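You operate a simulated robot arm through the tools that you are given. There is no shell and no other tool. Be economical: measure what you need, move in short steps, check, and stop when the job is done.

You run a simulated robot arm. Do the job below in one go: nothing can be reset, and whatever is moved stays where it is left.

TASK
Park the purple plug in its holder and crank the lead in till it lies straight.
Fine: switch the socket strip off before unplugging and leave it off; turn the reel by its knob; set the hold slider to FREE for winding, back to HOLD after.

Only the result counts: the job must be done as asked and must still hold three seconds after the hand-in. Knocking over, shifting, dropping, spilling or breaking anything else fails it.

THE ROBOT
A 6-joint arm with a two-finger parallel gripper, fixed in place. Base frame: the origin is at the foot of the arm, x ahead of it, y to its left, z up; the work surface is at about z = 0. Units: mm, rad, N and s.
With the tool pointing down near the work surface it reaches from about 140 to 580 mm from the base axis. Its first joint turns from -1.152 to 1.152 rad. Payload 2.1 kg.
Tool frame: the origin (TCP) lies between the finger pads and is the grasp point; the fingertips stand 30 mm ahead of it; z points along the fingers, y is the line along which they close. The gripper opens to 94 mm. The fingers are 28 mm wide and 10 mm thick; the gripper's body (50 by 96 mm) begins 55 mm behind the TCP.
Orientation is told as [roll, pitch, yaw] about the base's x, y, z axes, in that order, counted from this pose: with the fingers straight down and closing along the base's y, the tool's x points along the base's -x, its y along +y and its z along -z.

THE INTERFACE
- The arm moves only by the tool send_rows. Its arguments are lists of equal length, an entry for each row: "travel": the shift along the base's x, y, z in mm, a list of three; "angular": the turn, a rotation vector about the base's x, y, z in degrees, a list of three; "fingers": the opening in per cent of the stroke, from 0 (shut) to 100 (fully open). In form: {"travel": [[tx, ty, tz], ...], "angular": [[ax, ay, az], ...], "fingers": [fingers, ...]}. A call has 1 to 20 rows; each row shifts and turns the commanded pose from where the row before left it. Rows are played at 5 a second. More than 50 mm and 0.15 rad between two rows, or a gripper value outside its range, and nothing of the call is played. A pose out of reach is approached as far as the arm can. The call stops where the force on the tool passes 60 N (or 10 N more than at its start, if that is more) or the arm is blocked; 0.2 s more then pass. Each finger travels about 72 mm/s and halts on what it meets, pressing with about 42 N; the grip force reading is that of the motor and also rises with nothing between the fingers. The clock runs only during rows and for 0.2 s after the last one: add rows that do not move to give the fingers time. It gives the time, the measured TCP pose, the force on the tool (base axes), the opening and the grip force at its end, in the units of the frame above (readings bear some noise), with the torque about the TCP (base axes, N m) and any sound that the robot's microphone picked up.
- Cameras (640 x 400 px; columns grow to the right, rows downward): "scene" is fixed at [46.9, -361.9, 495.8]; the picture's right is [0.85, -0.53, 0.00], its down [-0.24, -0.39, -0.89] and it looks along [0.47, 0.76, -0.46] (base axes); focal length 306 px, centre (320, 200). "wrist" rides on the gripper at [76, 14, -102] in the tool frame; the picture's right is [-0.18, 0.98, 0.00], its down [-0.75, -0.14, -0.64] and it looks along [-0.63, -0.12, 0.77] (tool axes); focal length 243 px, centre (320, 200). There is no depth. A picture from a camera that has moved, and an enlarged one, comes with that camera's place and axes in the base frame and with its lens.
- snapshot(camera): a new picture of that camera. No time passes.
- enlarge(camera, box): a new picture of the part [left, top, right, bottom] of that camera's present view, enlarged. No time passes.
- job_done(): hands the job in; it is judged then, once.

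Work in short steps. Places have to be worked out from the pictures, the camera data and where the tool is seen: move nearer, look again, correct. Check each grasp and each placing, and mend what went wrong. You have 120 turns and 76 pictures in all, those below and enlarged ones among them. Open the gripper and draw the arm clear of the work before you hand the job in, unless the task says otherwise; then end with one line.

The tools are called by a JSON object that holds its "method" and its "body". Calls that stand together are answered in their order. send_rows: Moves the arm, as the interface text tells. Its arguments: {"type":"object","properties":{"travel":{"type":"array","items":{"type":"array","items":{"type":"number"}}},"angular":{"type":"array","items":{"type":"array","items":{"type":"number"}}},"fingers":{"type":"array","items":{"type":"number"}}},"required":["travel","angular","fingers"]} The other tools are called the same way: snapshot (camera) takes a picture; enlarge (camera, box) takes an enlarged picture of a part of a camera's view; job_done () hands the job in.

At the start:

```text
time_s: 0.0
eef_pos: [346.7, -35.0, 381.3]
orientation: [0.001, -0.002, 0.002]
ft_force: [0.1, -0.1, 0.1]
ft_torque: [0.01, 0.01, -0.02]
grip_width: 93.9
finger_force: 0.0
```

scene: 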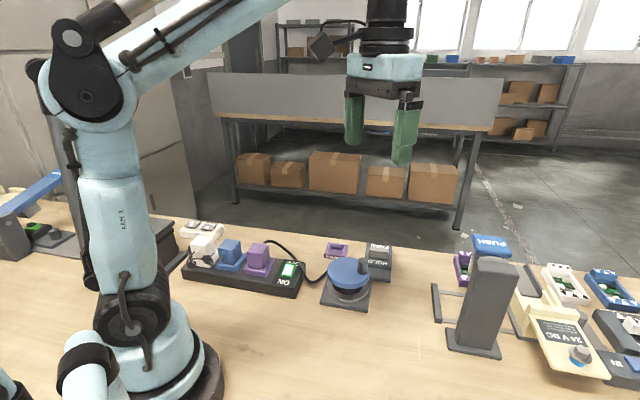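
wrist: 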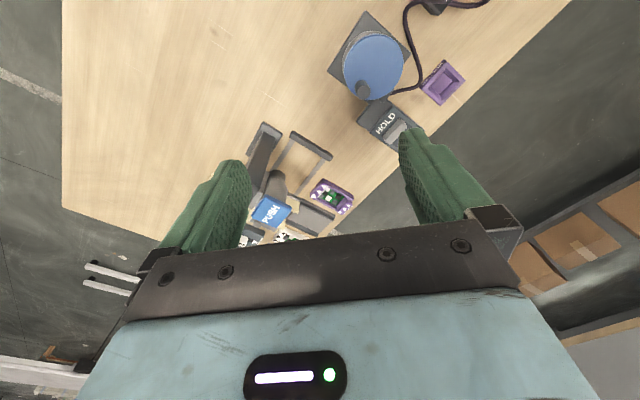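

The strip with white, blue and purple plugs, a reel with a knob, the HOLD slider and a purple holder are visible. I'll enlarge them to measure positions.

{"method": "enlarge", "body": {"camera": "scene", "box": [170, 210, 410, 360]}}

{"method": "enlarge", "body": {"camera": "scene", "box": [420, 220, 640, 360]}}

```text
2.67 times, centred on (290, 285) of scene
camera zoom: at [46.9, -361.9, 495.8], right [0.85, -0.53, 0.0], down [-0.24, -0.39, -0.89], along [0.47, 0.76, -0.46], focal length 815 px, centre (400, -27)
```

zoom: 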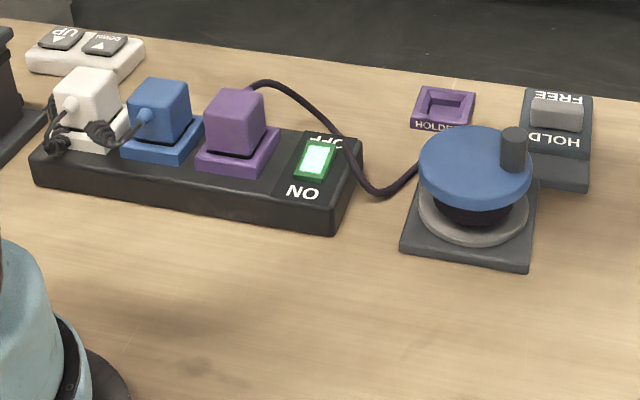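

```text
2.86 times, centred on (530, 290) of scene
camera zoom: at [46.9, -361.9, 495.8], right [0.85, -0.53, 0.0], down [-0.24, -0.39, -0.89], along [0.47, 0.76, -0.46], focal length 873 px, centre (-280, -57)
```

zoom: 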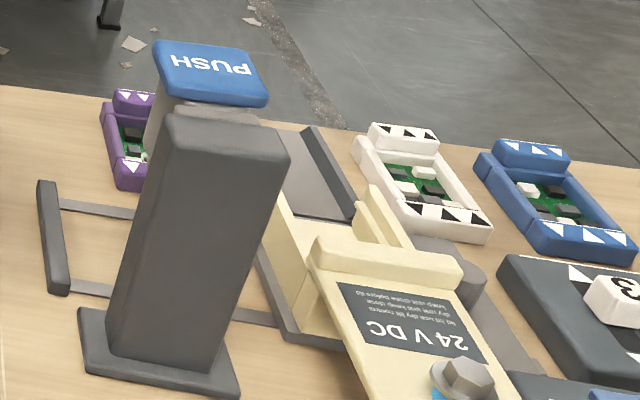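

I estimate the reel at about (374,50), the holder at (426,170), the switch at (276,147) and the purple plug at (225,198), with the strip lying at roughly 45°. I'll move over the area for a wrist view.

{"method": "send_rows", "body": {"travel": [[-20, 45, -20], [-20, 45, -20], [-20, 45, -10], [-10, 40, 0], [0, 0, 0]], "angular": [[0, 0, 0], [0, 0, 0], [0, 0, 0], [0, 0, 0], [0, 0, 0]], "fingers": [100, 100, 100, 100, 100]}}

{"method": "snapshot", "body": {"camera": "wrist"}}

```text
refused: row 1 steps farther than a row can; nothing moved
```

```text
71 pictures are left
camera wrist: at [270.8, -21.4, 483.7], right [0.18, 0.98, 0.0], down [0.75, -0.14, 0.64], along [0.63, -0.12, -0.77], focal length 243 px, centre (320, 200)
```

wrist: 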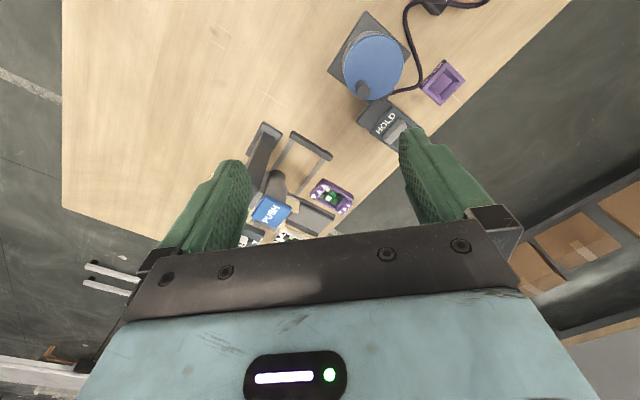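

The first row's step was just over 50 mm in total length, so nothing moved. I'll resend with smaller steps.

{"method": "send_rows", "body": {"travel": [[-15, 38, -15], [-15, 38, -15], [-15, 38, -15], [-15, 38, -15], [-15, 25, 0], [0, 0, 0]], "angular": [[0, 0, 0], [0, 0, 0], [0, 0, 0], [0, 0, 0], [0, 0, 0], [0, 0, 0]], "fingers": [100, 100, 100, 100, 100, 100]}}

{"method": "snapshot", "body": {"camera": "wrist"}}

```text
time_s: 1.4
eef_pos: [270.3, 143.3, 321.3]
orientation: [-0.001, 0.001, 0.0]
ft_force: [-0.9, 0.4, 0.2]
ft_torque: [-0.04, 0.0, -0.01]
grip_width: 94.0
finger_force: 0.0
```

```text
70 pictures are left
camera wrist: at [195.7, 155.4, 424.5], right [0.18, 0.98, 0.0], down [0.75, -0.14, 0.64], along [0.63, -0.12, -0.77], focal length 243 px, centre (320, 200)
```

wrist: 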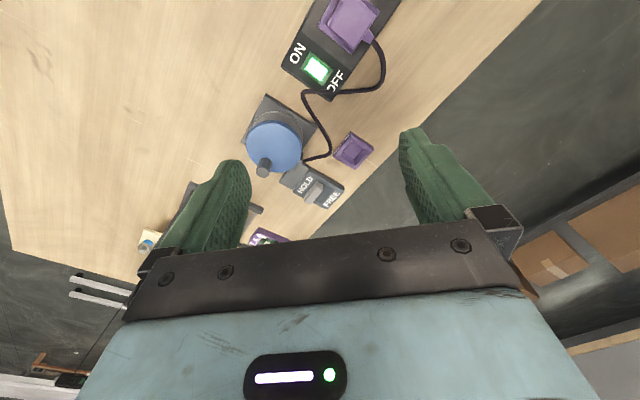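

A clear view. I'll enlarge the strip, reel and slider for accurate positions.

{"method": "enlarge", "body": {"camera": "wrist", "box": [220, 0, 440, 138]}}

{"method": "enlarge", "body": {"camera": "wrist", "box": [220, 80, 400, 220]}}

```text
2.90 times, centred on (330, 69) of wrist
camera zoom: at [195.7, 155.4, 424.5], right [0.18, 0.98, 0.0], down [0.75, -0.14, 0.64], along [0.63, -0.12, -0.77], focal length 703 px, centre (291, 580)
```

zoom: 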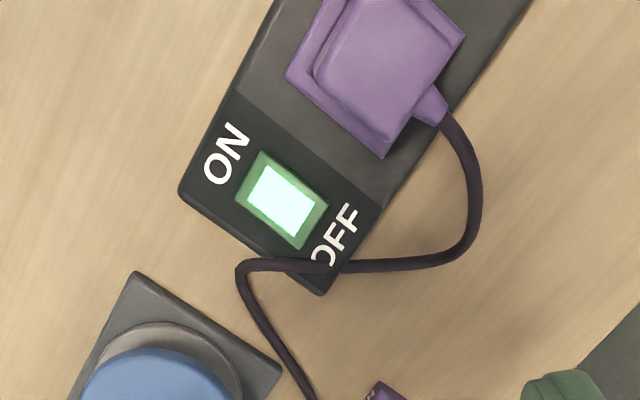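

```text
2.86 times, centred on (310, 150) of wrist
camera zoom: at [195.7, 155.4, 424.5], right [0.18, 0.98, 0.0], down [0.75, -0.14, 0.64], along [0.63, -0.12, -0.77], focal length 693 px, centre (349, 343)
```

zoom: 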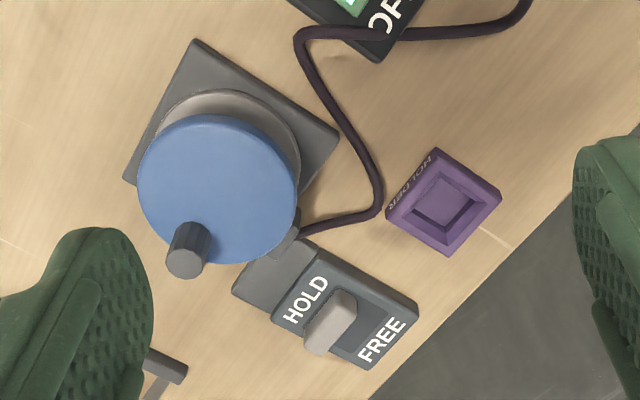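

From both views the rocker centre is about (272,136,40), with the OFF half towards (+x,+y) around (280,146). I'll yaw −45°, close the fingers, and descend above the OFF half.

{"method": "send_rows", "body": {"travel": [[2, 1, -30], [2, 1, -30], [2, 1, -30], [1, 1, -30], [1, 1, -30], [0, 0, -20], [0, 0, 0]], "angular": [[0, 0, -7.5], [0, 0, -7.5], [0, 0, -7.5], [0, 0, -7.5], [0, 0, -7.5], [0, 0, -7.5], [0, 0, 0]], "fingers": [50, 0, 0, 0, 0, 0, 0]}}

{"method": "snapshot", "body": {"camera": "wrist"}}

{"method": "enlarge", "body": {"camera": "scene", "box": [170, 180, 410, 330]}}

```text
time_s: 3.0
eef_pos: [277.7, 147.4, 151.8]
orientation: [-0.001, 0.0, -0.787]
ft_force: [-0.3, -0.3, 0.2]
ft_torque: [-0.01, -0.01, 0.0]
grip_width: 0.1
finger_force: 32.7
```

```text
67 pictures are left
camera wrist: at [236.5, 209.6, 254.0], right [0.83, 0.56, 0.0], down [0.43, -0.63, 0.64], along [0.36, -0.53, -0.77], focal length 243 px, centre (320, 200)
```

wrist: 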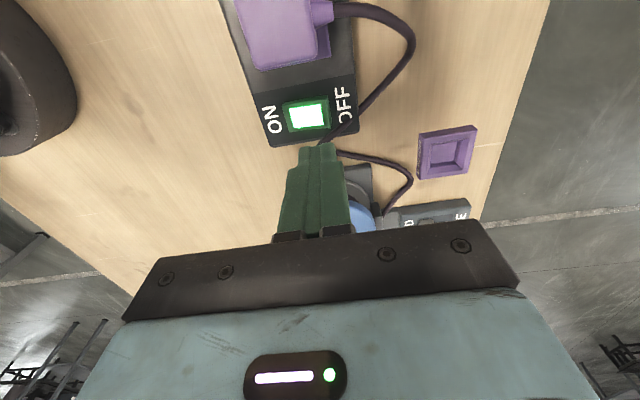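

```text
2.67 times, centred on (290, 255) of scene
camera zoom: at [46.9, -361.9, 495.8], right [0.85, -0.53, 0.0], down [-0.24, -0.39, -0.89], along [0.47, 0.76, -0.46], focal length 815 px, centre (400, 53)
```

zoom: 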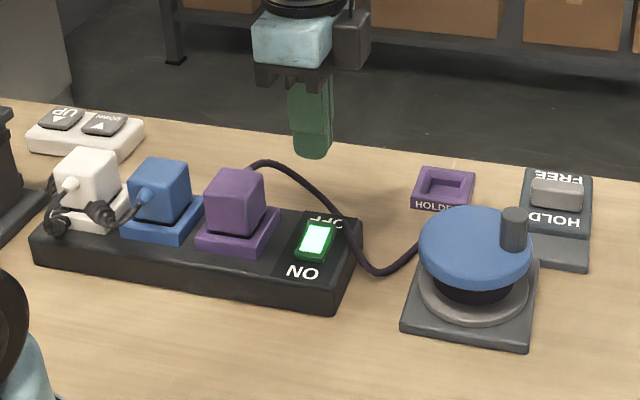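

The tip is over the OFF half, about 12 mm past the pivot. I'll descend to just above it and then press in small steps.

{"method": "send_rows", "body": {"travel": [[0, 0, -30], [0, 0, -25], [0, 0, -13], [0, 0, -4], [0, 0, -2], [0, 0, -2], [0, 0, -2], [0, 0, -2], [0, 0, -2], [0, 0, -2]], "angular": [[0, 0, 0], [0, 0, 0], [0, 0, 0], [0, 0, 0], [0, 0, 0], [0, 0, 0], [0, 0, 0], [0, 0, 0], [0, 0, 0], [0, 0, 0]], "fingers": [0, 0, 0, 0, 0, 0, 0, 0, 0, 0]}}

{"method": "snapshot", "body": {"camera": "wrist"}}

```text
time_s: 4.8
eef_pos: [279.5, 146.4, 72.5]
orientation: [-0.002, 0.002, -0.786]
ft_force: [-0.8, 0.7, 24.1]
ft_torque: [-0.19, 0.15, -0.05]
grip_width: 0.0
finger_force: 33.6
heard: click
stopped in row 9: the force on the tool passed its limit at 74 N (the readings are from after the stop); the commanded pose is now the measured one
```

```text
65 pictures are left
camera wrist: at [237.0, 209.9, 176.3], right [0.82, 0.57, 0.0], down [0.43, -0.63, 0.64], along [0.36, -0.53, -0.77], focal length 243 px, centre (320, 200)
```

wrist: 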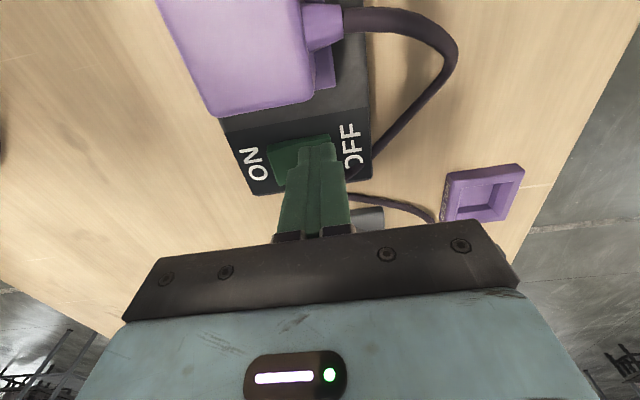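

Click heard and the lamp is dark: it's OFF. I'll rise, open, and turn to yaw +45° above the purple plug to look at its shape and gaps.

{"method": "send_rows", "body": {"travel": [[0, 0, 40], [0, 0, 40], [-5, 5, 30], [-5, 5, 20], [-5, 5, 10], [-5, 5, 10], [-5, 5, 0], [-5, 5, 0], [-5, 5, 0], [-5, 5, 0], [-5, 5, 0], [-6, 4, 0], [-6, 3, 0], [0, 0, 0]], "angular": [[0, 0, 0], [0, 0, 7.5], [0, 0, 7.5], [0, 0, 7.5], [0, 0, 7.5], [0, 0, 7.5], [0, 0, 7.5], [0, 0, 7.5], [0, 0, 7.5], [0, 0, 7.5], [0, 0, 7.5], [0, 0, 7.5], [0, 0, 7.5], [0, 0, 0]], "fingers": [0, 0, 20, 60, 60, 60, 60, 60, 60, 60, 60, 60, 60, 60]}}

{"method": "snapshot", "body": {"camera": "wrist"}}

```text
time_s: 7.8
eef_pos: [222.0, 200.3, 222.2]
orientation: [-0.002, 0.001, 0.787]
ft_force: [0.7, -0.2, 1.0]
ft_torque: [-0.01, -0.02, -0.04]
grip_width: 56.5
finger_force: 0.1
```

```text
64 pictures are left
camera wrist: at [159.2, 155.0, 325.8], right [-0.57, 0.82, 0.0], down [0.63, 0.44, 0.64], along [0.53, 0.36, -0.77], focal length 243 px, centre (320, 200)
```

wrist: 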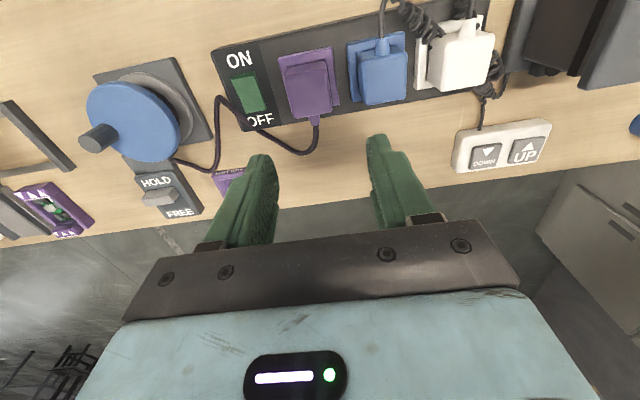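

{"method": "enlarge", "body": {"camera": "wrist", "box": [200, 0, 440, 160]}}

```text
2.50 times, centred on (320, 80) of wrist
camera zoom: at [159.2, 155.0, 325.8], right [-0.57, 0.82, 0.0], down [0.63, 0.44, 0.64], along [0.53, 0.36, -0.77], focal length 606 px, centre (320, 500)
```

zoom: 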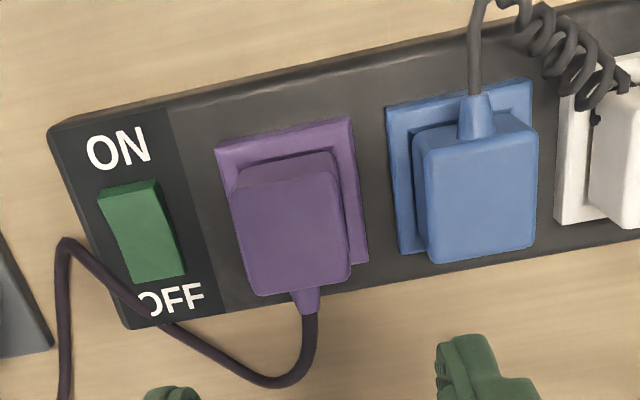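

Purple plug: body top centre about (225,186), top z≈83, about 43 mm wide along the strip, with a ~30 mm gap to the blue one. The cord leaves on the +x+y side, so I'll grip along the strip at yaw 45°. I'll lower to just above and check.

{"method": "send_rows", "body": {"travel": [[1, -5, -20], [1, -5, -30], [1, -4, -30], [0, 0, -12], [0, 0, 0]], "angular": [[0, 0, 0], [0, 0, 0], [0, 0, 0], [0, 0, 0], [0, 0, 0]], "fingers": [74, 74, 74, 74, 74]}}

{"method": "snapshot", "body": {"camera": "wrist"}}

{"method": "enlarge", "body": {"camera": "scene", "box": [170, 180, 410, 330]}}

```text
time_s: 9.0
eef_pos: [227.3, 184.3, 127.5]
orientation: [-0.001, 0.004, 0.784]
ft_force: [-0.3, -0.1, -0.7]
ft_torque: [-0.01, 0.0, 0.01]
grip_width: 69.9
finger_force: 0.1
```

```text
62 pictures are left
camera wrist: at [163.1, 139.6, 232.2], right [-0.57, 0.82, 0.0], down [0.63, 0.43, 0.64], along [0.53, 0.36, -0.77], focal length 243 px, centre (320, 200)
```

wrist: 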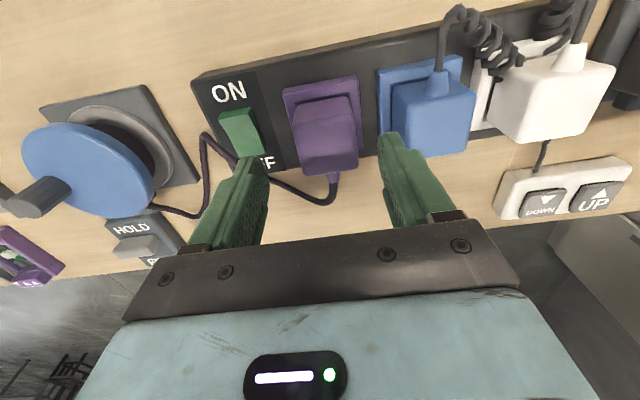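

```text
2.67 times, centred on (290, 255) of scene
camera zoom: at [46.9, -361.9, 495.8], right [0.85, -0.53, 0.0], down [-0.24, -0.39, -0.89], along [0.47, 0.76, -0.46], focal length 815 px, centre (400, 53)
```

zoom: 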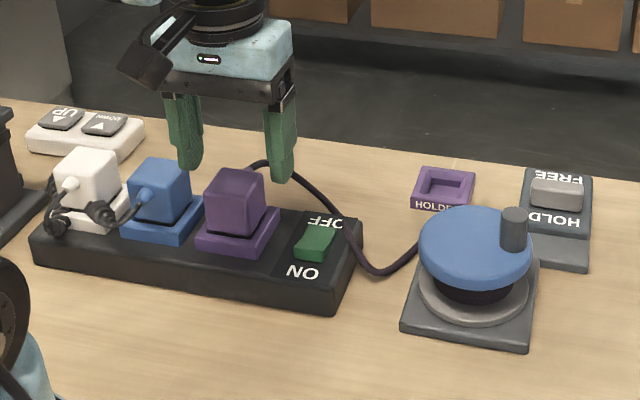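

The projection confirms the centre at (225,185). I'll narrow the opening a bit for clearance to the blue plug and descend to grip height, then close.

{"method": "send_rows", "body": {"travel": [[-2, 1, 0], [0, 0, -15], [0, 0, -15], [0, 0, -8], [0, 0, -5], [0, 0, 0], [0, 0, 0], [0, 0, 0]], "angular": [[0, 0, 0], [0, 0, 0], [0, 0, 0], [0, 0, 0], [0, 0, 0], [0, 0, 0], [0, 0, 0], [0, 0, 0]], "fingers": [67, 67, 67, 67, 67, 30, 30, 30]}}

{"method": "snapshot", "body": {"camera": "wrist"}}

{"method": "enlarge", "body": {"camera": "scene", "box": [170, 180, 410, 330]}}

```text
time_s: 10.8
eef_pos: [224.4, 185.4, 86.5]
orientation: [-0.002, 0.003, 0.784]
ft_force: [-1.5, 1.3, 0.3]
ft_torque: [0.05, 0.03, 0.04]
grip_width: 43.4
finger_force: 42.3
```

```text
60 pictures are left
camera wrist: at [161.7, 140.8, 190.0], right [-0.57, 0.82, 0.0], down [0.63, 0.43, 0.64], along [0.53, 0.36, -0.77], focal length 243 px, centre (320, 200)
```

wrist: 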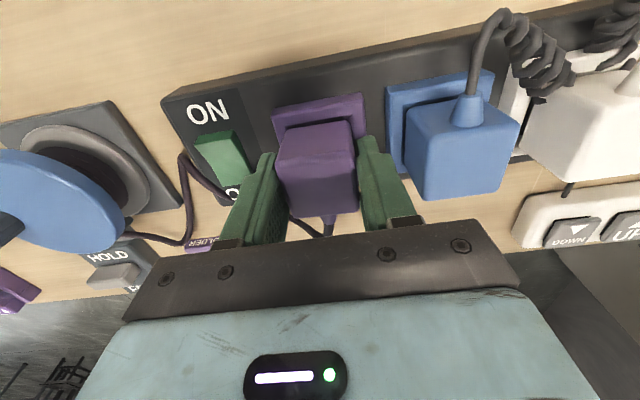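

```text
2.67 times, centred on (290, 255) of scene
camera zoom: at [46.9, -361.9, 495.8], right [0.85, -0.53, 0.0], down [-0.24, -0.39, -0.89], along [0.47, 0.76, -0.46], focal length 815 px, centre (400, 53)
```

zoom: 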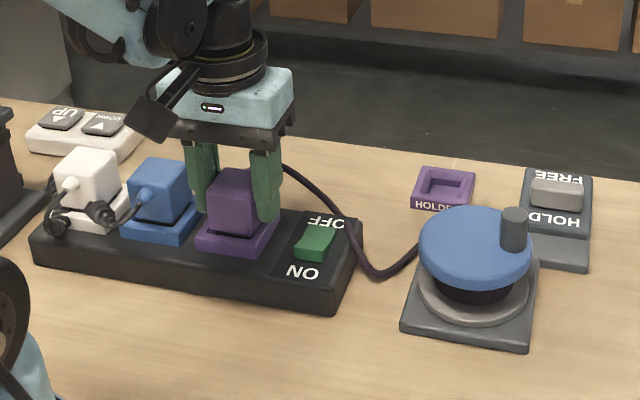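

Gripped at 43.4 mm. I'll pull the plug straight up.

{"method": "send_rows", "body": {"travel": [[0, 0, 4], [0, 0, 4], [0, 0, 6], [0, 0, 8], [0, 0, 10], [0, 0, 10], [0, 0, 0]], "angular": [[0, 0, 0], [0, 0, 0], [0, 0, 0], [0, 0, 0], [0, 0, 0], [0, 0, 0], [0, 0, 0]], "fingers": [20, 20, 20, 20, 20, 20, 20]}}

{"method": "enlarge", "body": {"camera": "scene", "box": [170, 180, 410, 330]}}

```text
time_s: 12.4
eef_pos: [223.8, 185.5, 129.9]
orientation: [-0.002, 0.001, 0.785]
ft_force: [0.0, 0.5, -1.3]
ft_torque: [-0.01, 0.01, 0.01]
grip_width: 43.6
finger_force: 41.4
```

```text
2.67 times, centred on (290, 255) of scene
camera zoom: at [46.9, -361.9, 495.8], right [0.85, -0.53, 0.0], down [-0.24, -0.39, -0.89], along [0.47, 0.76, -0.46], focal length 815 px, centre (400, 53)
```

zoom: 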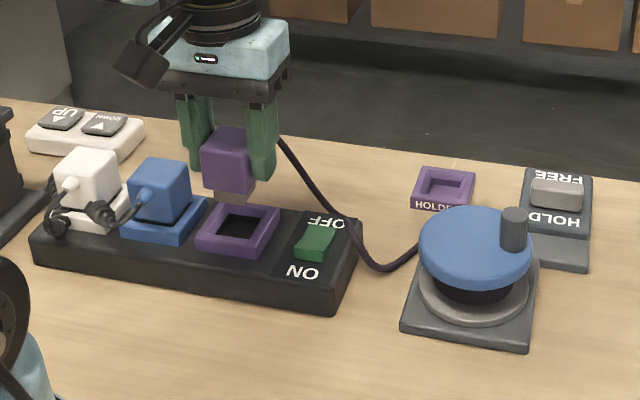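

The plug is out; it has a grey prong block below. I'll carry it past the holder so that the wrist camera looks straight down on it to measure.

{"method": "send_rows", "body": {"travel": [[0, 0, 20], [38, 0, 0], [38, 0, 0], [38, 2, 0], [38, 3, 0], [38, 3, 0], [36, 2, 0], [0, 0, 0]], "angular": [[0, 0, 0], [0, 0, 0], [0, 0, 0], [0, 0, 0], [0, 0, 0], [0, 0, 0], [0, 0, 0], [0, 0, 0]], "fingers": [20, 20, 20, 20, 20, 20, 20, 20]}}

{"method": "snapshot", "body": {"camera": "wrist"}}

{"method": "snapshot", "body": {"camera": "scene"}}

```text
time_s: 14.2
eef_pos: [450.6, 194.8, 149.7]
orientation: [-0.001, 0.002, 0.785]
ft_force: [0.1, -0.5, -0.8]
ft_torque: [0.0, -0.04, -0.02]
grip_width: 43.6
finger_force: 41.5
```

```text
57 pictures are left
camera wrist: at [386.6, 150.8, 252.5], right [-0.57, 0.82, 0.0], down [0.63, 0.43, 0.64], along [0.53, 0.36, -0.77], focal length 243 px, centre (320, 200)
```

wrist: 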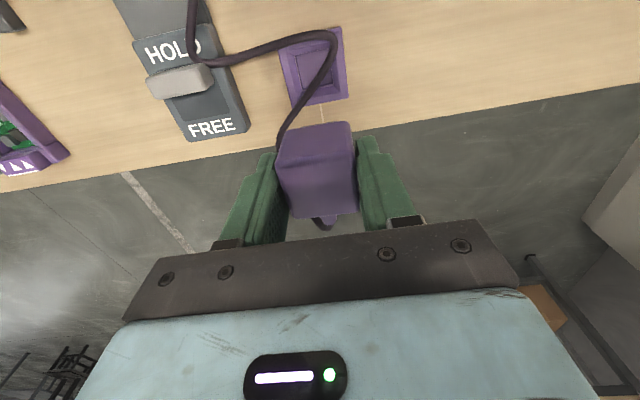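

```text
56 pictures are left
```

scene: 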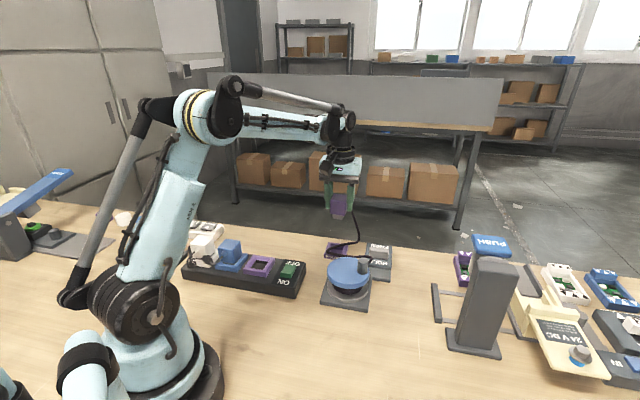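

The holder is visible. I'll enlarge it to get its geometry and check for any keying.

{"method": "enlarge", "body": {"camera": "wrist", "box": [120, 0, 380, 160]}}

{"method": "enlarge", "body": {"camera": "scene", "box": [240, 170, 400, 320]}}

```text
2.46 times, centred on (250, 80) of wrist
camera zoom: at [386.6, 150.8, 252.5], right [-0.57, 0.82, 0.0], down [0.63, 0.43, 0.64], along [0.53, 0.36, -0.77], focal length 597 px, centre (492, 495)
```

zoom: 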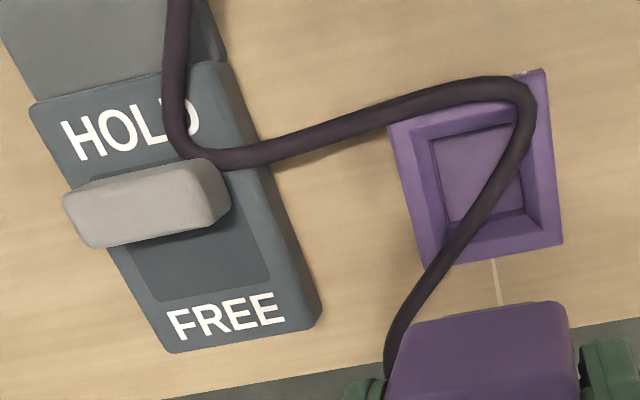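

```text
2.67 times, centred on (320, 245) of scene
camera zoom: at [46.9, -361.9, 495.8], right [0.85, -0.53, 0.0], down [-0.24, -0.39, -0.89], along [0.47, 0.76, -0.46], focal length 815 px, centre (320, 80)
```

zoom: 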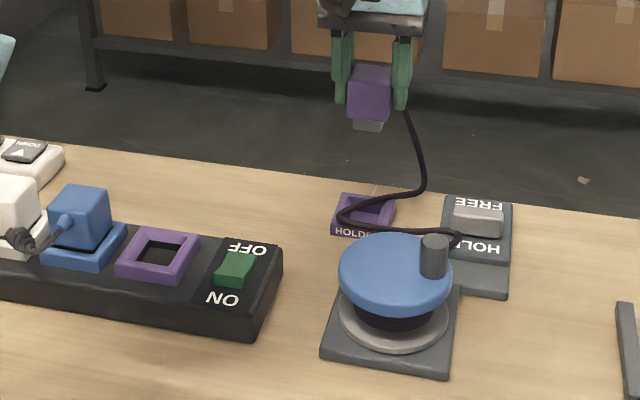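

The holder centre is about (431,175), aligned at ~45°, top z≈11, no keying. The cord leaves the plug away from the reel, so I'll turn the plug 180° clockwise for the cord to face the reel and lie straight, first half now.

{"method": "send_rows", "body": {"travel": [[-2, -2, 2], [-2, -2, 2], [-2, -2, 2], [-2, -2, 2], [-2, -2, 2], [0, 0, 0], [0, 0, 0], [0, 0, 0], [0, 0, 0], [0, 0, 0], [0, 0, 0], [0, 0, 0], [0, 0, 0]], "angular": [[0, 0, -7.5], [0, 0, -7.5], [0, 0, -7.5], [0, 0, -7.5], [0, 0, -7.5], [0, 0, -7.5], [0, 0, -7.5], [0, 0, -7.5], [0, 0, -7.5], [0, 0, -7.5], [0, 0, -7.5], [0, 0, -7.5], [0, 0, 0]], "fingers": [20, 20, 20, 20, 20, 20, 20, 20, 20, 20, 20, 20, 20]}}

{"method": "snapshot", "body": {"camera": "scene"}}

```text
time_s: 17.0
eef_pos: [441.5, 186.7, 159.2]
orientation: [-0.002, 0.002, -0.786]
ft_force: [-0.5, -0.6, -0.8]
ft_torque: [-0.03, 0.02, -0.02]
grip_width: 43.3
finger_force: 41.9
```

```text
53 pictures are left
```

scene: 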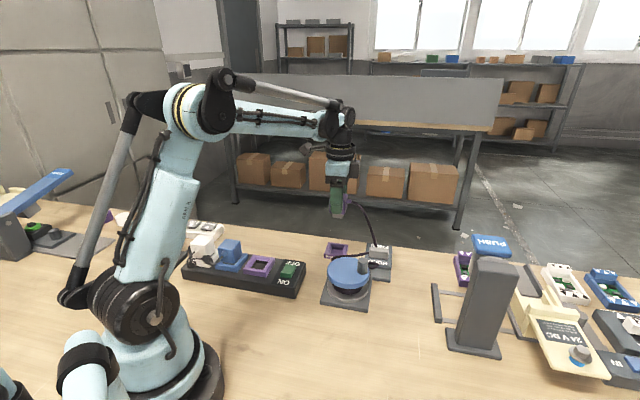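

The turn is going well; I'll continue the other 90°.

{"method": "send_rows", "body": {"travel": [[0, 0, 0], [0, 0, 0], [0, 0, 0], [0, 0, 0], [0, 0, 0], [0, 0, 0], [0, 0, 0], [0, 0, 0], [0, 0, 0], [0, 0, 0], [0, 0, 0], [0, 0, 0], [0, 0, 0]], "angular": [[0, 0, -7.5], [0, 0, -7.5], [0, 0, -7.5], [0, 0, -7.5], [0, 0, -7.5], [0, 0, -7.5], [0, 0, -7.5], [0, 0, -7.5], [0, 0, -7.5], [0, 0, -7.5], [0, 0, -7.5], [0, 0, -7.5], [0, 0, 0]], "fingers": [20, 20, 20, 20, 20, 20, 20, 20, 20, 20, 20, 20, 20]}}

{"method": "snapshot", "body": {"camera": "wrist"}}

{"method": "enlarge", "body": {"camera": "scene", "box": [240, 170, 400, 320]}}

```text
time_s: 19.8
eef_pos: [441.1, 186.3, 158.9]
orientation: [0.0, 0.002, -2.358]
ft_force: [-0.6, -0.7, -0.9]
ft_torque: [0.0, -0.01, -0.02]
grip_width: 43.5
finger_force: 42.4
```

```text
52 pictures are left
camera wrist: at [504.7, 228.1, 262.5], right [0.56, -0.83, 0.0], down [-0.63, -0.43, 0.64], along [-0.53, -0.36, -0.77], focal length 243 px, centre (320, 200)
```

wrist: 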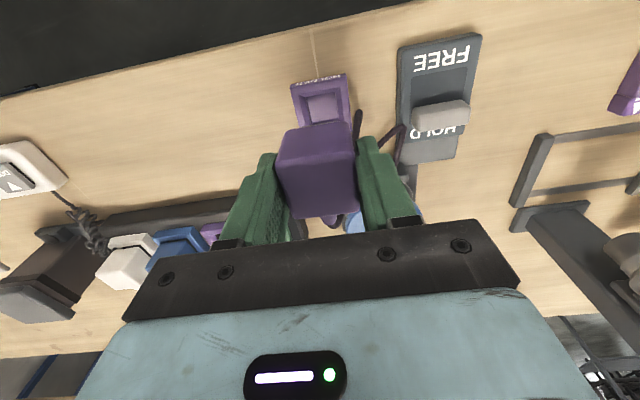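

```text
2.67 times, centred on (320, 245) of scene
camera zoom: at [46.9, -361.9, 495.8], right [0.85, -0.53, 0.0], down [-0.24, -0.39, -0.89], along [0.47, 0.76, -0.46], focal length 815 px, centre (320, 80)
```

zoom: 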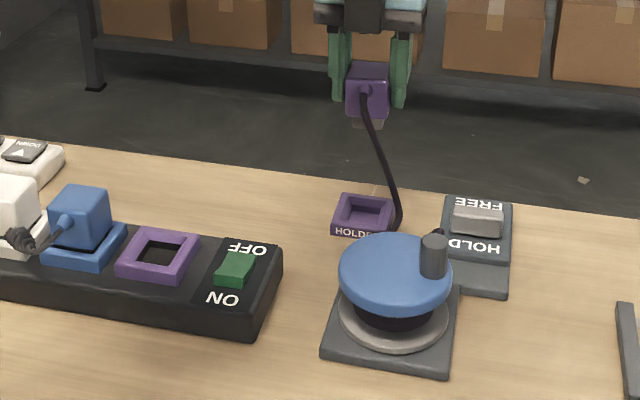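

The cord now faces the reel and clears the holder. I'll move over the holder centre (432,176) and lower to just above, then check.

{"method": "send_rows", "body": {"travel": [[-3, -4, -20], [-3, -4, -20], [-3, -2, -15], [0, 0, -10], [0, 0, 0]], "angular": [[0, 0, 0], [0, 0, 0], [0, 0, 0], [0, 0, 0], [0, 0, 0]], "fingers": [20, 20, 20, 20, 20]}}

{"method": "snapshot", "body": {"camera": "wrist"}}

{"method": "enlarge", "body": {"camera": "scene", "box": [280, 190, 400, 302]}}

```text
time_s: 21.0
eef_pos: [431.2, 176.3, 92.7]
orientation: [0.0, 0.004, -2.356]
ft_force: [0.1, -0.2, -0.5]
ft_torque: [-0.01, 0.06, 0.03]
grip_width: 43.3
finger_force: 41.9
```

```text
50 pictures are left
camera wrist: at [495.4, 218.4, 196.7], right [0.56, -0.83, 0.0], down [-0.63, -0.43, 0.64], along [-0.53, -0.36, -0.77], focal length 243 px, centre (320, 200)
```

wrist: 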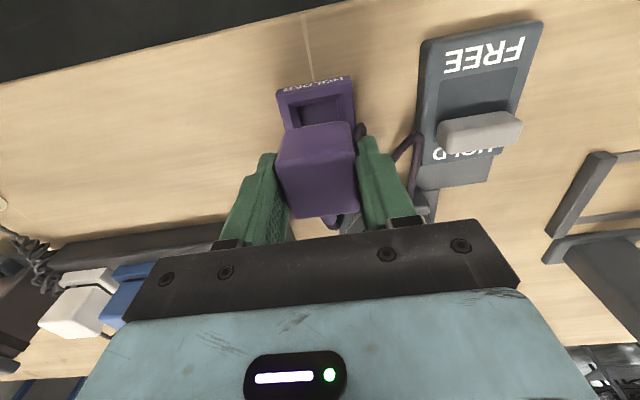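

```text
3.57 times, centred on (340, 246) of scene
camera zoom: at [46.9, -361.9, 495.8], right [0.85, -0.53, 0.0], down [-0.24, -0.39, -0.89], along [0.47, 0.76, -0.46], focal length 1091 px, centre (249, 36)
```

zoom: 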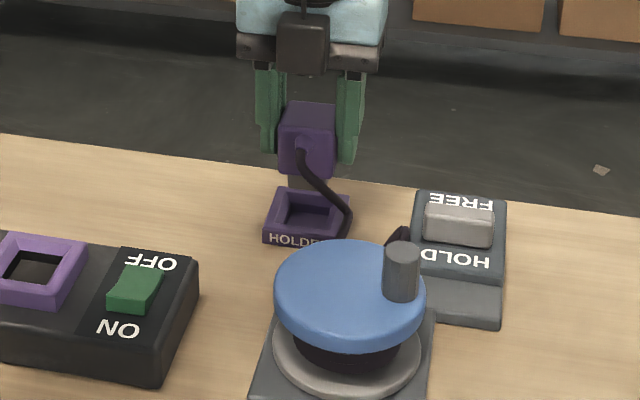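

Projection of the holder agrees with the tool within ~1 mm. I'll lower in small steps until it seats.

{"method": "send_rows", "body": {"travel": [[0.8, 0.4, -8], [0, 0, -8], [0, 0, -5], [0, 0, -4], [0, 0, -4], [0, 0, -3], [0, 0, 0]], "angular": [[0, 0, 0], [0, 0, 0], [0, 0, 0], [0, 0, 0], [0, 0, 0], [0, 0, 0], [0, 0, 0]], "fingers": [20, 20, 20, 20, 20, 20, 20]}}

{"method": "enlarge", "body": {"camera": "scene", "box": [280, 190, 400, 302]}}

```text
time_s: 22.6
eef_pos: [430.9, 176.2, 62.6]
orientation: [-0.002, 0.002, -2.354]
ft_force: [0.0, 0.2, -0.8]
ft_torque: [-0.03, -0.03, -0.02]
grip_width: 43.5
finger_force: 41.9
```

```text
3.57 times, centred on (340, 246) of scene
camera zoom: at [46.9, -361.9, 495.8], right [0.85, -0.53, 0.0], down [-0.24, -0.39, -0.89], along [0.47, 0.76, -0.46], focal length 1091 px, centre (249, 36)
```

zoom: 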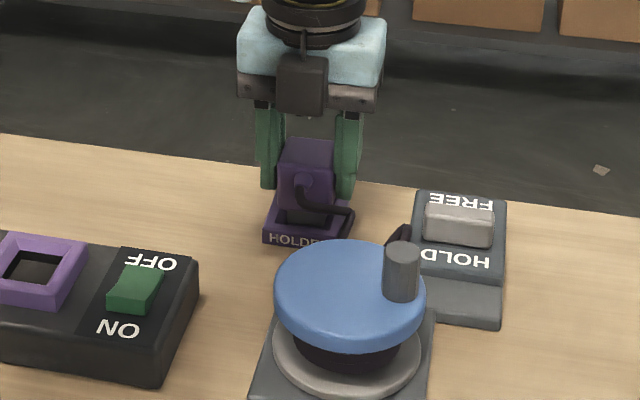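

The prong block is going in freely. I'll continue down until contact.

{"method": "send_rows", "body": {"travel": [[0, 0, -3], [0, 0, -3], [0, 0, -2], [0, 0, -2], [0, 0, -2], [0, 0, -2], [0, 0, -2], [0, 0, -2], [0, 0, -2], [0, 0, -2]], "angular": [[0, 0, 0], [0, 0, 0], [0, 0, 0], [0, 0, 0], [0, 0, 0], [0, 0, 0], [0, 0, 0], [0, 0, 0], [0, 0, 0], [0, 0, 0]], "fingers": [20, 20, 20, 20, 20, 20, 20, 20, 20, 20]}}

{"method": "enlarge", "body": {"camera": "scene", "box": [280, 190, 400, 302]}}

```text
time_s: 24.7
eef_pos: [432.5, 175.9, 43.9]
orientation: [0.0, -0.001, -2.357]
ft_force: [0.8, -0.2, 10.8]
ft_torque: [0.05, 0.04, -0.01]
grip_width: 43.5
finger_force: 42.1
stopped in row 10: the force on the tool passed its limit at 67 N (the readings are from after the stop); the commanded pose is now the measured one
```

```text
3.57 times, centred on (340, 246) of scene
camera zoom: at [46.8, -361.9, 495.8], right [0.85, -0.53, 0.0], down [-0.24, -0.39, -0.89], along [0.47, 0.76, -0.46], focal length 1091 px, centre (249, 36)
```

zoom: 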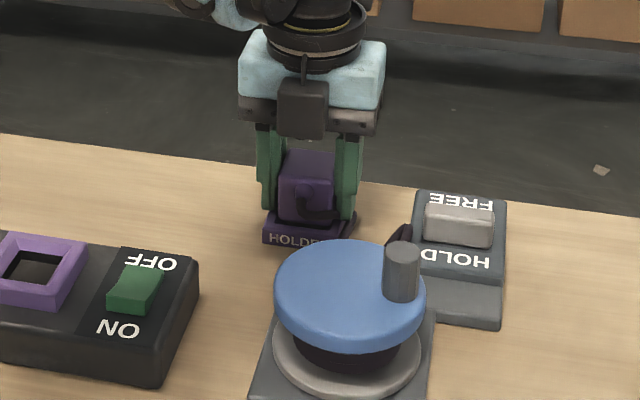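

The plug is seated with firm contact at z=43.9. I'll open slightly and lift off straight.

{"method": "send_rows", "body": {"travel": [[0, 0, 0], [0, 0, 0], [0, 0, 0], [0, 0, 10], [0, 0, 20], [0, 0, 30], [0, 0, 40], [0, 0, 40], [0, 0, 0]], "angular": [[0, 0, 0], [0, 0, 0], [0, 0, 0], [0, 0, 0], [0, 0, 0], [0, 0, 0], [0, 0, 0], [0, 0, 0], [0, 0, 0]], "fingers": [55, 60, 60, 60, 60, 60, 60, 60, 60]}}

{"method": "snapshot", "body": {"camera": "wrist"}}

{"method": "enlarge", "body": {"camera": "scene", "box": [280, 190, 400, 302]}}

```text
time_s: 26.7
eef_pos: [430.3, 174.7, 185.0]
orientation: [-0.001, 0.002, -2.355]
ft_force: [0.1, 0.4, -0.7]
ft_torque: [0.01, -0.01, 0.0]
grip_width: 56.5
finger_force: 0.1
```

```text
46 pictures are left
camera wrist: at [495.8, 217.0, 288.1], right [0.56, -0.83, 0.0], down [-0.63, -0.43, 0.64], along [-0.53, -0.36, -0.77], focal length 243 px, centre (320, 200)
```

wrist: 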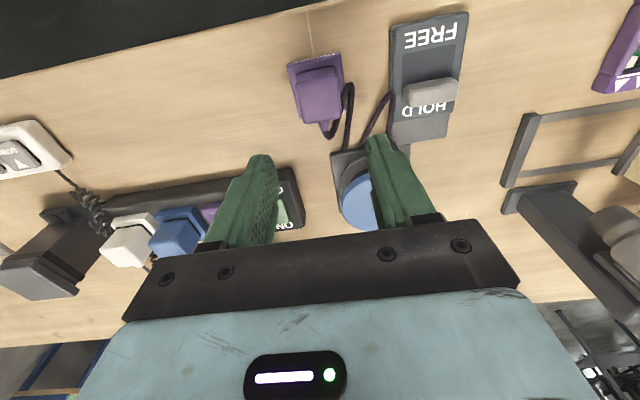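

```text
3.57 times, centred on (340, 246) of scene
camera zoom: at [46.9, -361.9, 495.8], right [0.85, -0.53, 0.0], down [-0.24, -0.39, -0.89], along [0.47, 0.76, -0.46], focal length 1091 px, centre (249, 36)
```

zoom: 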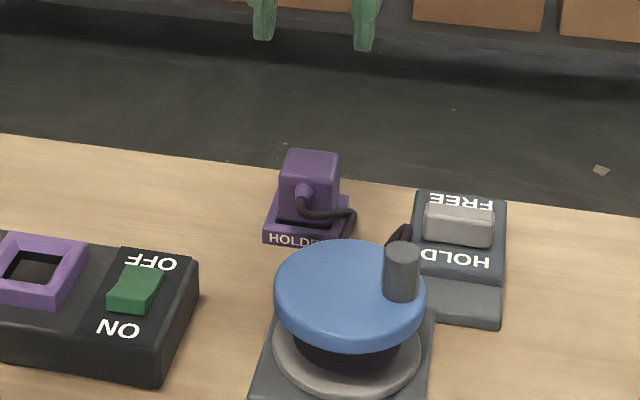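

The plug sits upright in the holder. The slider knob triangulates to (496,87), top z≈35, sliding along (+x,+y) to FREE. I'll go above it at yaw −45° with the fingers opened along the slide direction.

{"method": "send_rows", "body": {"travel": [[6, -8, 0], [6, -8, 0], [6, -8, 0], [6, -8, 0], [6, -8, 0], [6, -8, 0], [6, -8, 0], [6, -8, 0], [6, -8, -15], [6, -8, -20], [5, -8, -20], [0, 0, -20], [0, 0, 0]], "angular": [[0, 0, 7.5], [0, 0, 7.5], [0, 0, 7.5], [0, 0, 7.5], [0, 0, 7.5], [0, 0, 7.5], [0, 0, 7.5], [0, 0, 7.5], [0, 0, 7.5], [0, 0, 7.5], [0, 0, 7.5], [0, 0, 7.5], [0, 0, 0]], "fingers": [50, 50, 50, 50, 50, 50, 50, 50, 50, 50, 50, 50, 50]}}

{"method": "snapshot", "body": {"camera": "wrist"}}

{"method": "enlarge", "body": {"camera": "scene", "box": [300, 180, 440, 310]}}

```text
time_s: 29.5
eef_pos: [496.3, 87.8, 109.3]
orientation: [0.001, 0.001, -0.784]
ft_force: [-0.3, 0.0, -0.1]
ft_torque: [-0.01, -0.04, 0.01]
grip_width: 46.8
finger_force: 0.1
```

```text
44 pictures are left
camera wrist: at [453.2, 150.3, 212.5], right [0.82, 0.57, 0.0], down [0.43, -0.63, 0.64], along [0.36, -0.53, -0.77], focal length 243 px, centre (320, 200)
```

wrist: 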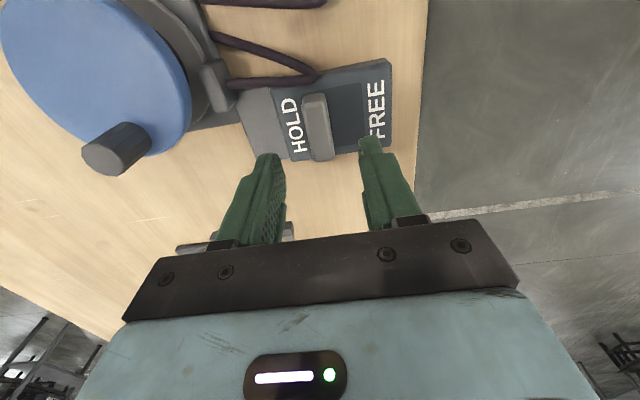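

```text
3.08 times, centred on (370, 245) of scene
camera zoom: at [46.9, -361.9, 495.8], right [0.85, -0.53, 0.0], down [-0.24, -0.39, -0.89], along [0.47, 0.76, -0.46], focal length 940 px, centre (166, 62)
```

zoom: 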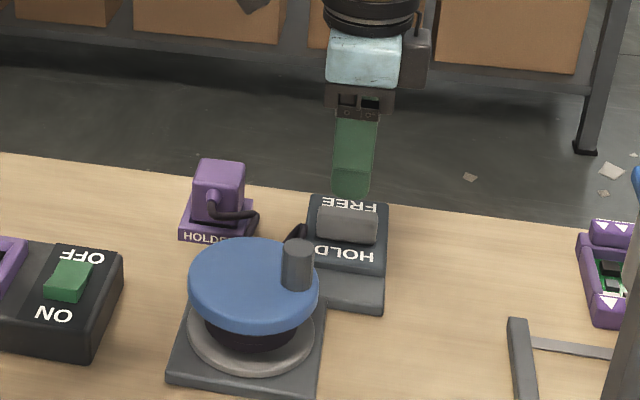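

The knob is at (494,86), at the HOLD end with about 25 mm of travel. I'll descend so the tips straddle it, watching for contact, then close.

{"method": "send_rows", "body": {"travel": [[-2, -1, -20], [0, 0, -20], [0, 0, -5], [0, 0, -3], [0, 0, -2], [0, 0, 0], [0, 0, 0], [0, 0, 0]], "angular": [[0, 0, 0], [0, 0, 0], [0, 0, 0], [0, 0, 0], [0, 0, 0], [0, 0, 0], [0, 0, 0], [0, 0, 0]], "fingers": [50, 50, 50, 50, 50, 10, 10, 10]}}

{"method": "snapshot", "body": {"camera": "wrist"}}

{"method": "enlarge", "body": {"camera": "scene", "box": [300, 180, 440, 310]}}

```text
time_s: 31.3
eef_pos: [494.8, 88.5, 58.8]
orientation: [0.001, -0.003, -0.785]
ft_force: [7.4, 4.7, -4.7]
ft_torque: [0.2, 0.0, -0.04]
grip_width: 17.5
finger_force: 45.2
```

```text
42 pictures are left
camera wrist: at [451.6, 150.4, 161.8], right [0.83, 0.56, 0.0], down [0.43, -0.63, 0.64], along [0.36, -0.53, -0.77], focal length 243 px, centre (320, 200)
```

wrist: 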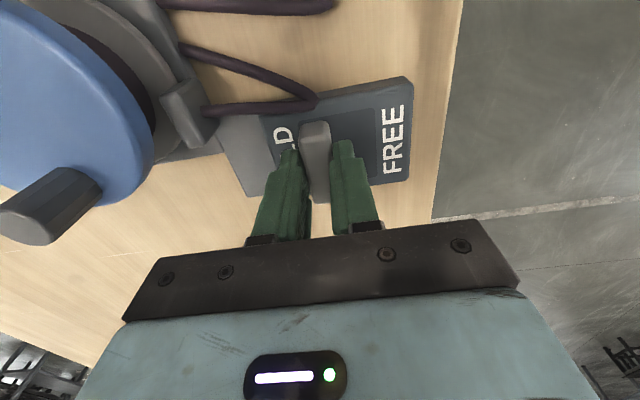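

```text
3.08 times, centred on (370, 245) of scene
camera zoom: at [46.9, -361.9, 495.8], right [0.85, -0.53, 0.0], down [-0.24, -0.39, -0.89], along [0.47, 0.76, -0.46], focal length 940 px, centre (166, 62)
```

zoom: 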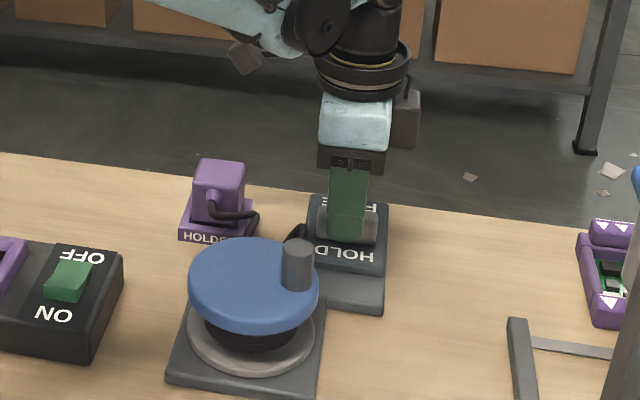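

Knob gripped (17.5 mm wide). I'll slide it towards FREE along (+0.7,+0.7) in small steps until it stops.

{"method": "send_rows", "body": {"travel": [[2.5, 2.5, 0], [2.5, 2.5, 0], [2.5, 2.5, 0], [2.5, 2.5, 0], [2.5, 2.5, 0], [2.5, 2.5, 0], [2, 2, 0], [2, 2, 0], [0, 0, 0]], "angular": [[0, 0, 0], [0, 0, 0], [0, 0, 0], [0, 0, 0], [0, 0, 0], [0, 0, 0], [0, 0, 0], [0, 0, 0], [0, 0, 0]], "fingers": [10, 10, 10, 10, 10, 10, 10, 10, 10]}}

{"method": "snapshot", "body": {"camera": "wrist"}}

```text
time_s: 33.3
eef_pos: [513.7, 105.1, 58.0]
orientation: [0.0, 0.0, -0.786]
ft_force: [-9.4, 4.3, -23.7]
ft_torque: [-0.59, -0.57, -0.18]
grip_width: 17.5
finger_force: 45.4
```

```text
40 pictures are left
camera wrist: at [470.4, 169.0, 161.9], right [0.82, 0.57, 0.0], down [0.43, -0.63, 0.64], along [0.36, -0.53, -0.77], focal length 243 px, centre (320, 200)
```

wrist: 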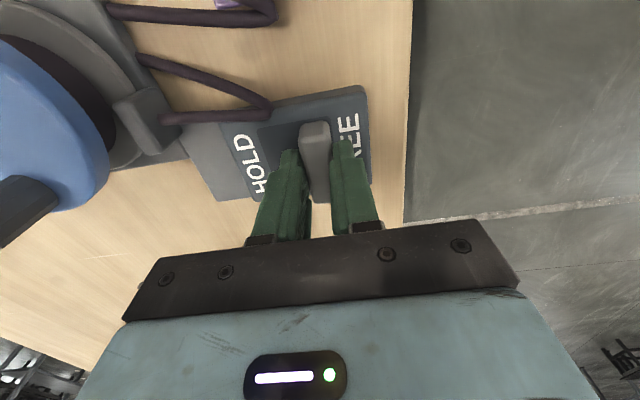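

The knob moved ~25 mm and resistance is rising. I'll nudge a bit more to make sure of the end stop, then release.

{"method": "send_rows", "body": {"travel": [[1.5, 1.5, 0], [1.5, 1.5, 0], [0, 0, 0]], "angular": [[0, 0, 0], [0, 0, 0], [0, 0, 0]], "fingers": [10, 10, 10]}}

{"method": "send_rows", "body": {"travel": [[-1, -1, 0], [0, 0, 0], [0, 0, 0], [0, 0, 20], [0, 0, 40], [0, 0, 40], [0, 0, 20], [0, 0, 0]], "angular": [[0, 0, 0], [0, 0, 0], [0, 0, 0], [0, 0, 0], [0, 0, 0], [0, 0, 0], [0, 0, 0], [0, 0, 0]], "fingers": [45, 45, 45, 45, 45, 45, 45, 45]}}

{"method": "snapshot", "body": {"camera": "wrist"}}

{"method": "enlarge", "body": {"camera": "scene", "box": [300, 180, 440, 310]}}

```text
time_s: 34.1
eef_pos: [514.5, 106.6, 58.9]
orientation: [-0.013, 0.003, -0.787]
ft_force: [-36.5, -20.6, -16.5]
ft_torque: [-0.59, -0.21, 0.2]
grip_width: 17.9
finger_force: 45.1
```

```text
time_s: 35.9
eef_pos: [514.9, 108.9, 178.1]
orientation: [0.001, 0.0, -0.788]
ft_force: [0.2, -0.3, -0.6]
ft_torque: [0.0, 0.04, 0.01]
grip_width: 42.3
finger_force: 0.2
```

```text
39 pictures are left
camera wrist: at [471.9, 172.0, 281.0], right [0.83, 0.56, 0.0], down [0.43, -0.63, 0.64], along [0.36, -0.53, -0.77], focal length 243 px, centre (320, 200)
```

wrist: 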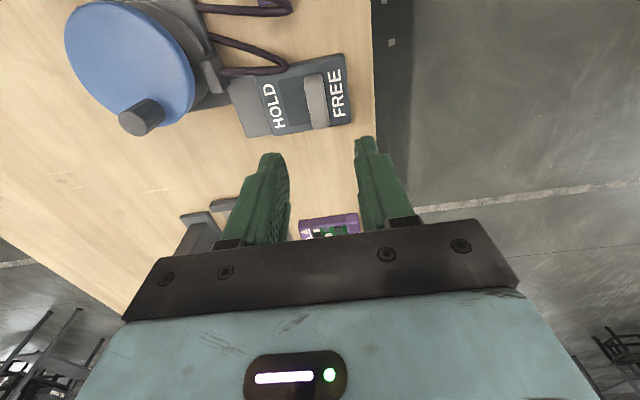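

```text
3.08 times, centred on (370, 245) of scene
camera zoom: at [46.9, -361.9, 495.8], right [0.85, -0.53, 0.0], down [-0.24, -0.39, -0.89], along [0.47, 0.76, -0.46], focal length 940 px, centre (166, 62)
```

zoom: 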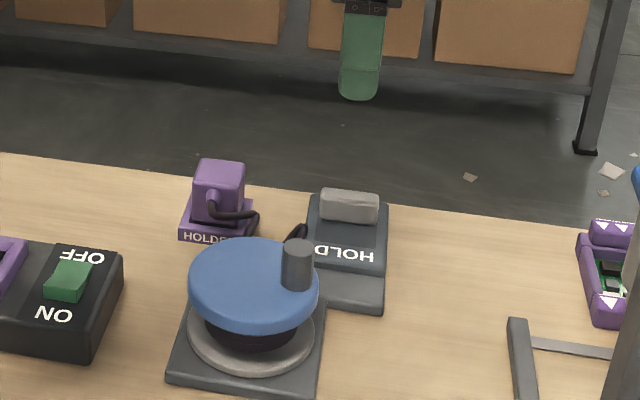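

Slider is at FREE. Now I'll inspect the reel: centre, knob and how the lead enters.

{"method": "enlarge", "body": {"camera": "wrist", "box": [40, 0, 360, 150]}}

{"method": "enlarge", "body": {"camera": "scene", "box": [310, 225, 400, 315]}}

```text
2.00 times, centred on (200, 75) of wrist
camera zoom: at [471.9, 172.0, 281.0], right [0.83, 0.56, 0.0], down [0.43, -0.63, 0.64], along [0.36, -0.53, -0.77], focal length 485 px, centre (560, 450)
```

zoom: 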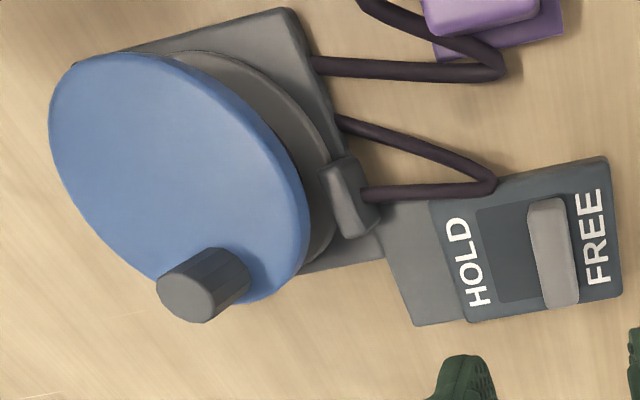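

```text
4.44 times, centred on (355, 270) of scene
camera zoom: at [46.9, -361.9, 495.8], right [0.85, -0.53, 0.0], down [-0.24, -0.39, -0.89], along [0.47, 0.76, -0.46], focal length 1358 px, centre (164, -111)
```

zoom: 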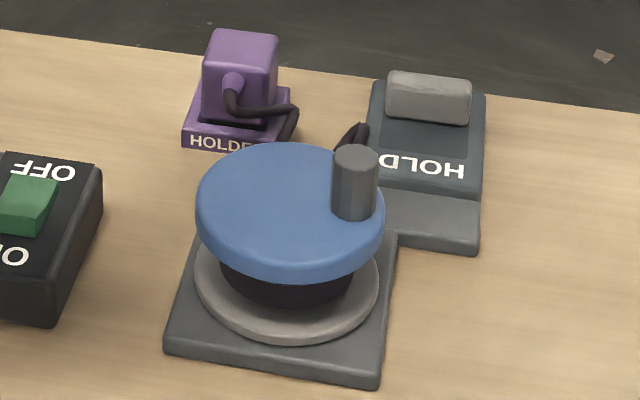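

The lead zigzags slack into a guide at about (419,71). The reel knob triangulates to (391,23), top z≈91, and the reel centre is about (371,44). I'll move above the knob for a check.

{"method": "send_rows", "body": {"travel": [[-31, -21, 0], [-31, -21, 0], [-31, -21, -10], [-31, -22, -20], [0, 0, 0]], "angular": [[0, 0, 0], [0, 0, 0], [0, 0, 0], [0, 0, 0], [0, 0, 0]], "fingers": [55, 55, 55, 55, 55]}}

{"method": "snapshot", "body": {"camera": "wrist"}}

{"method": "enlarge", "body": {"camera": "scene", "box": [290, 180, 420, 315]}}

```text
time_s: 37.1
eef_pos: [391.7, 23.1, 150.0]
orientation: [0.0, -0.002, -0.785]
ft_force: [-0.1, -0.3, -0.3]
ft_torque: [0.01, 0.01, -0.01]
grip_width: 51.7
finger_force: 0.0
```

```text
35 pictures are left
camera wrist: at [349.3, 85.8, 252.2], right [0.83, 0.56, 0.0], down [0.43, -0.63, 0.64], along [0.36, -0.53, -0.77], focal length 243 px, centre (320, 200)
```

wrist: 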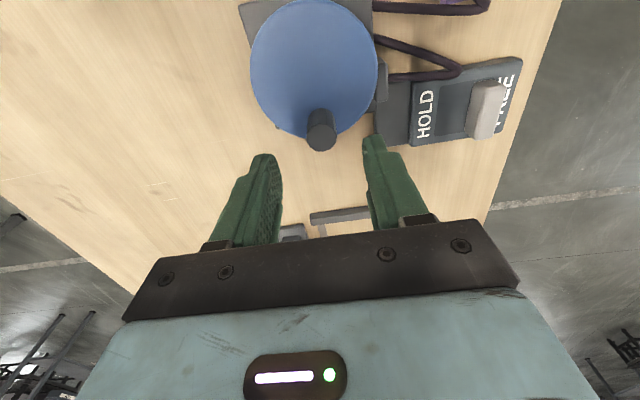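

```text
2.96 times, centred on (355, 248) of scene
camera zoom: at [46.8, -361.9, 495.8], right [0.85, -0.53, 0.0], down [-0.24, -0.39, -0.89], along [0.47, 0.76, -0.46], focal length 905 px, centre (216, 59)
```

zoom: 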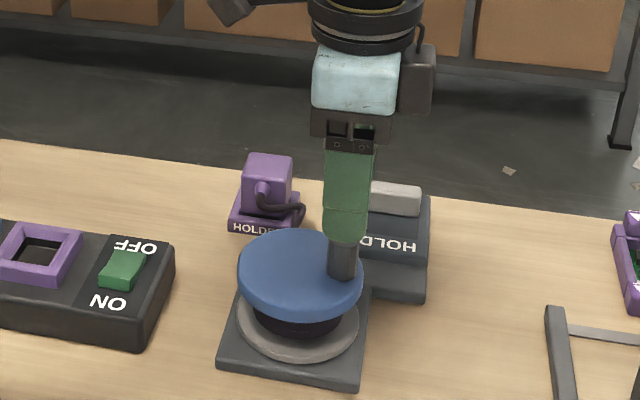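

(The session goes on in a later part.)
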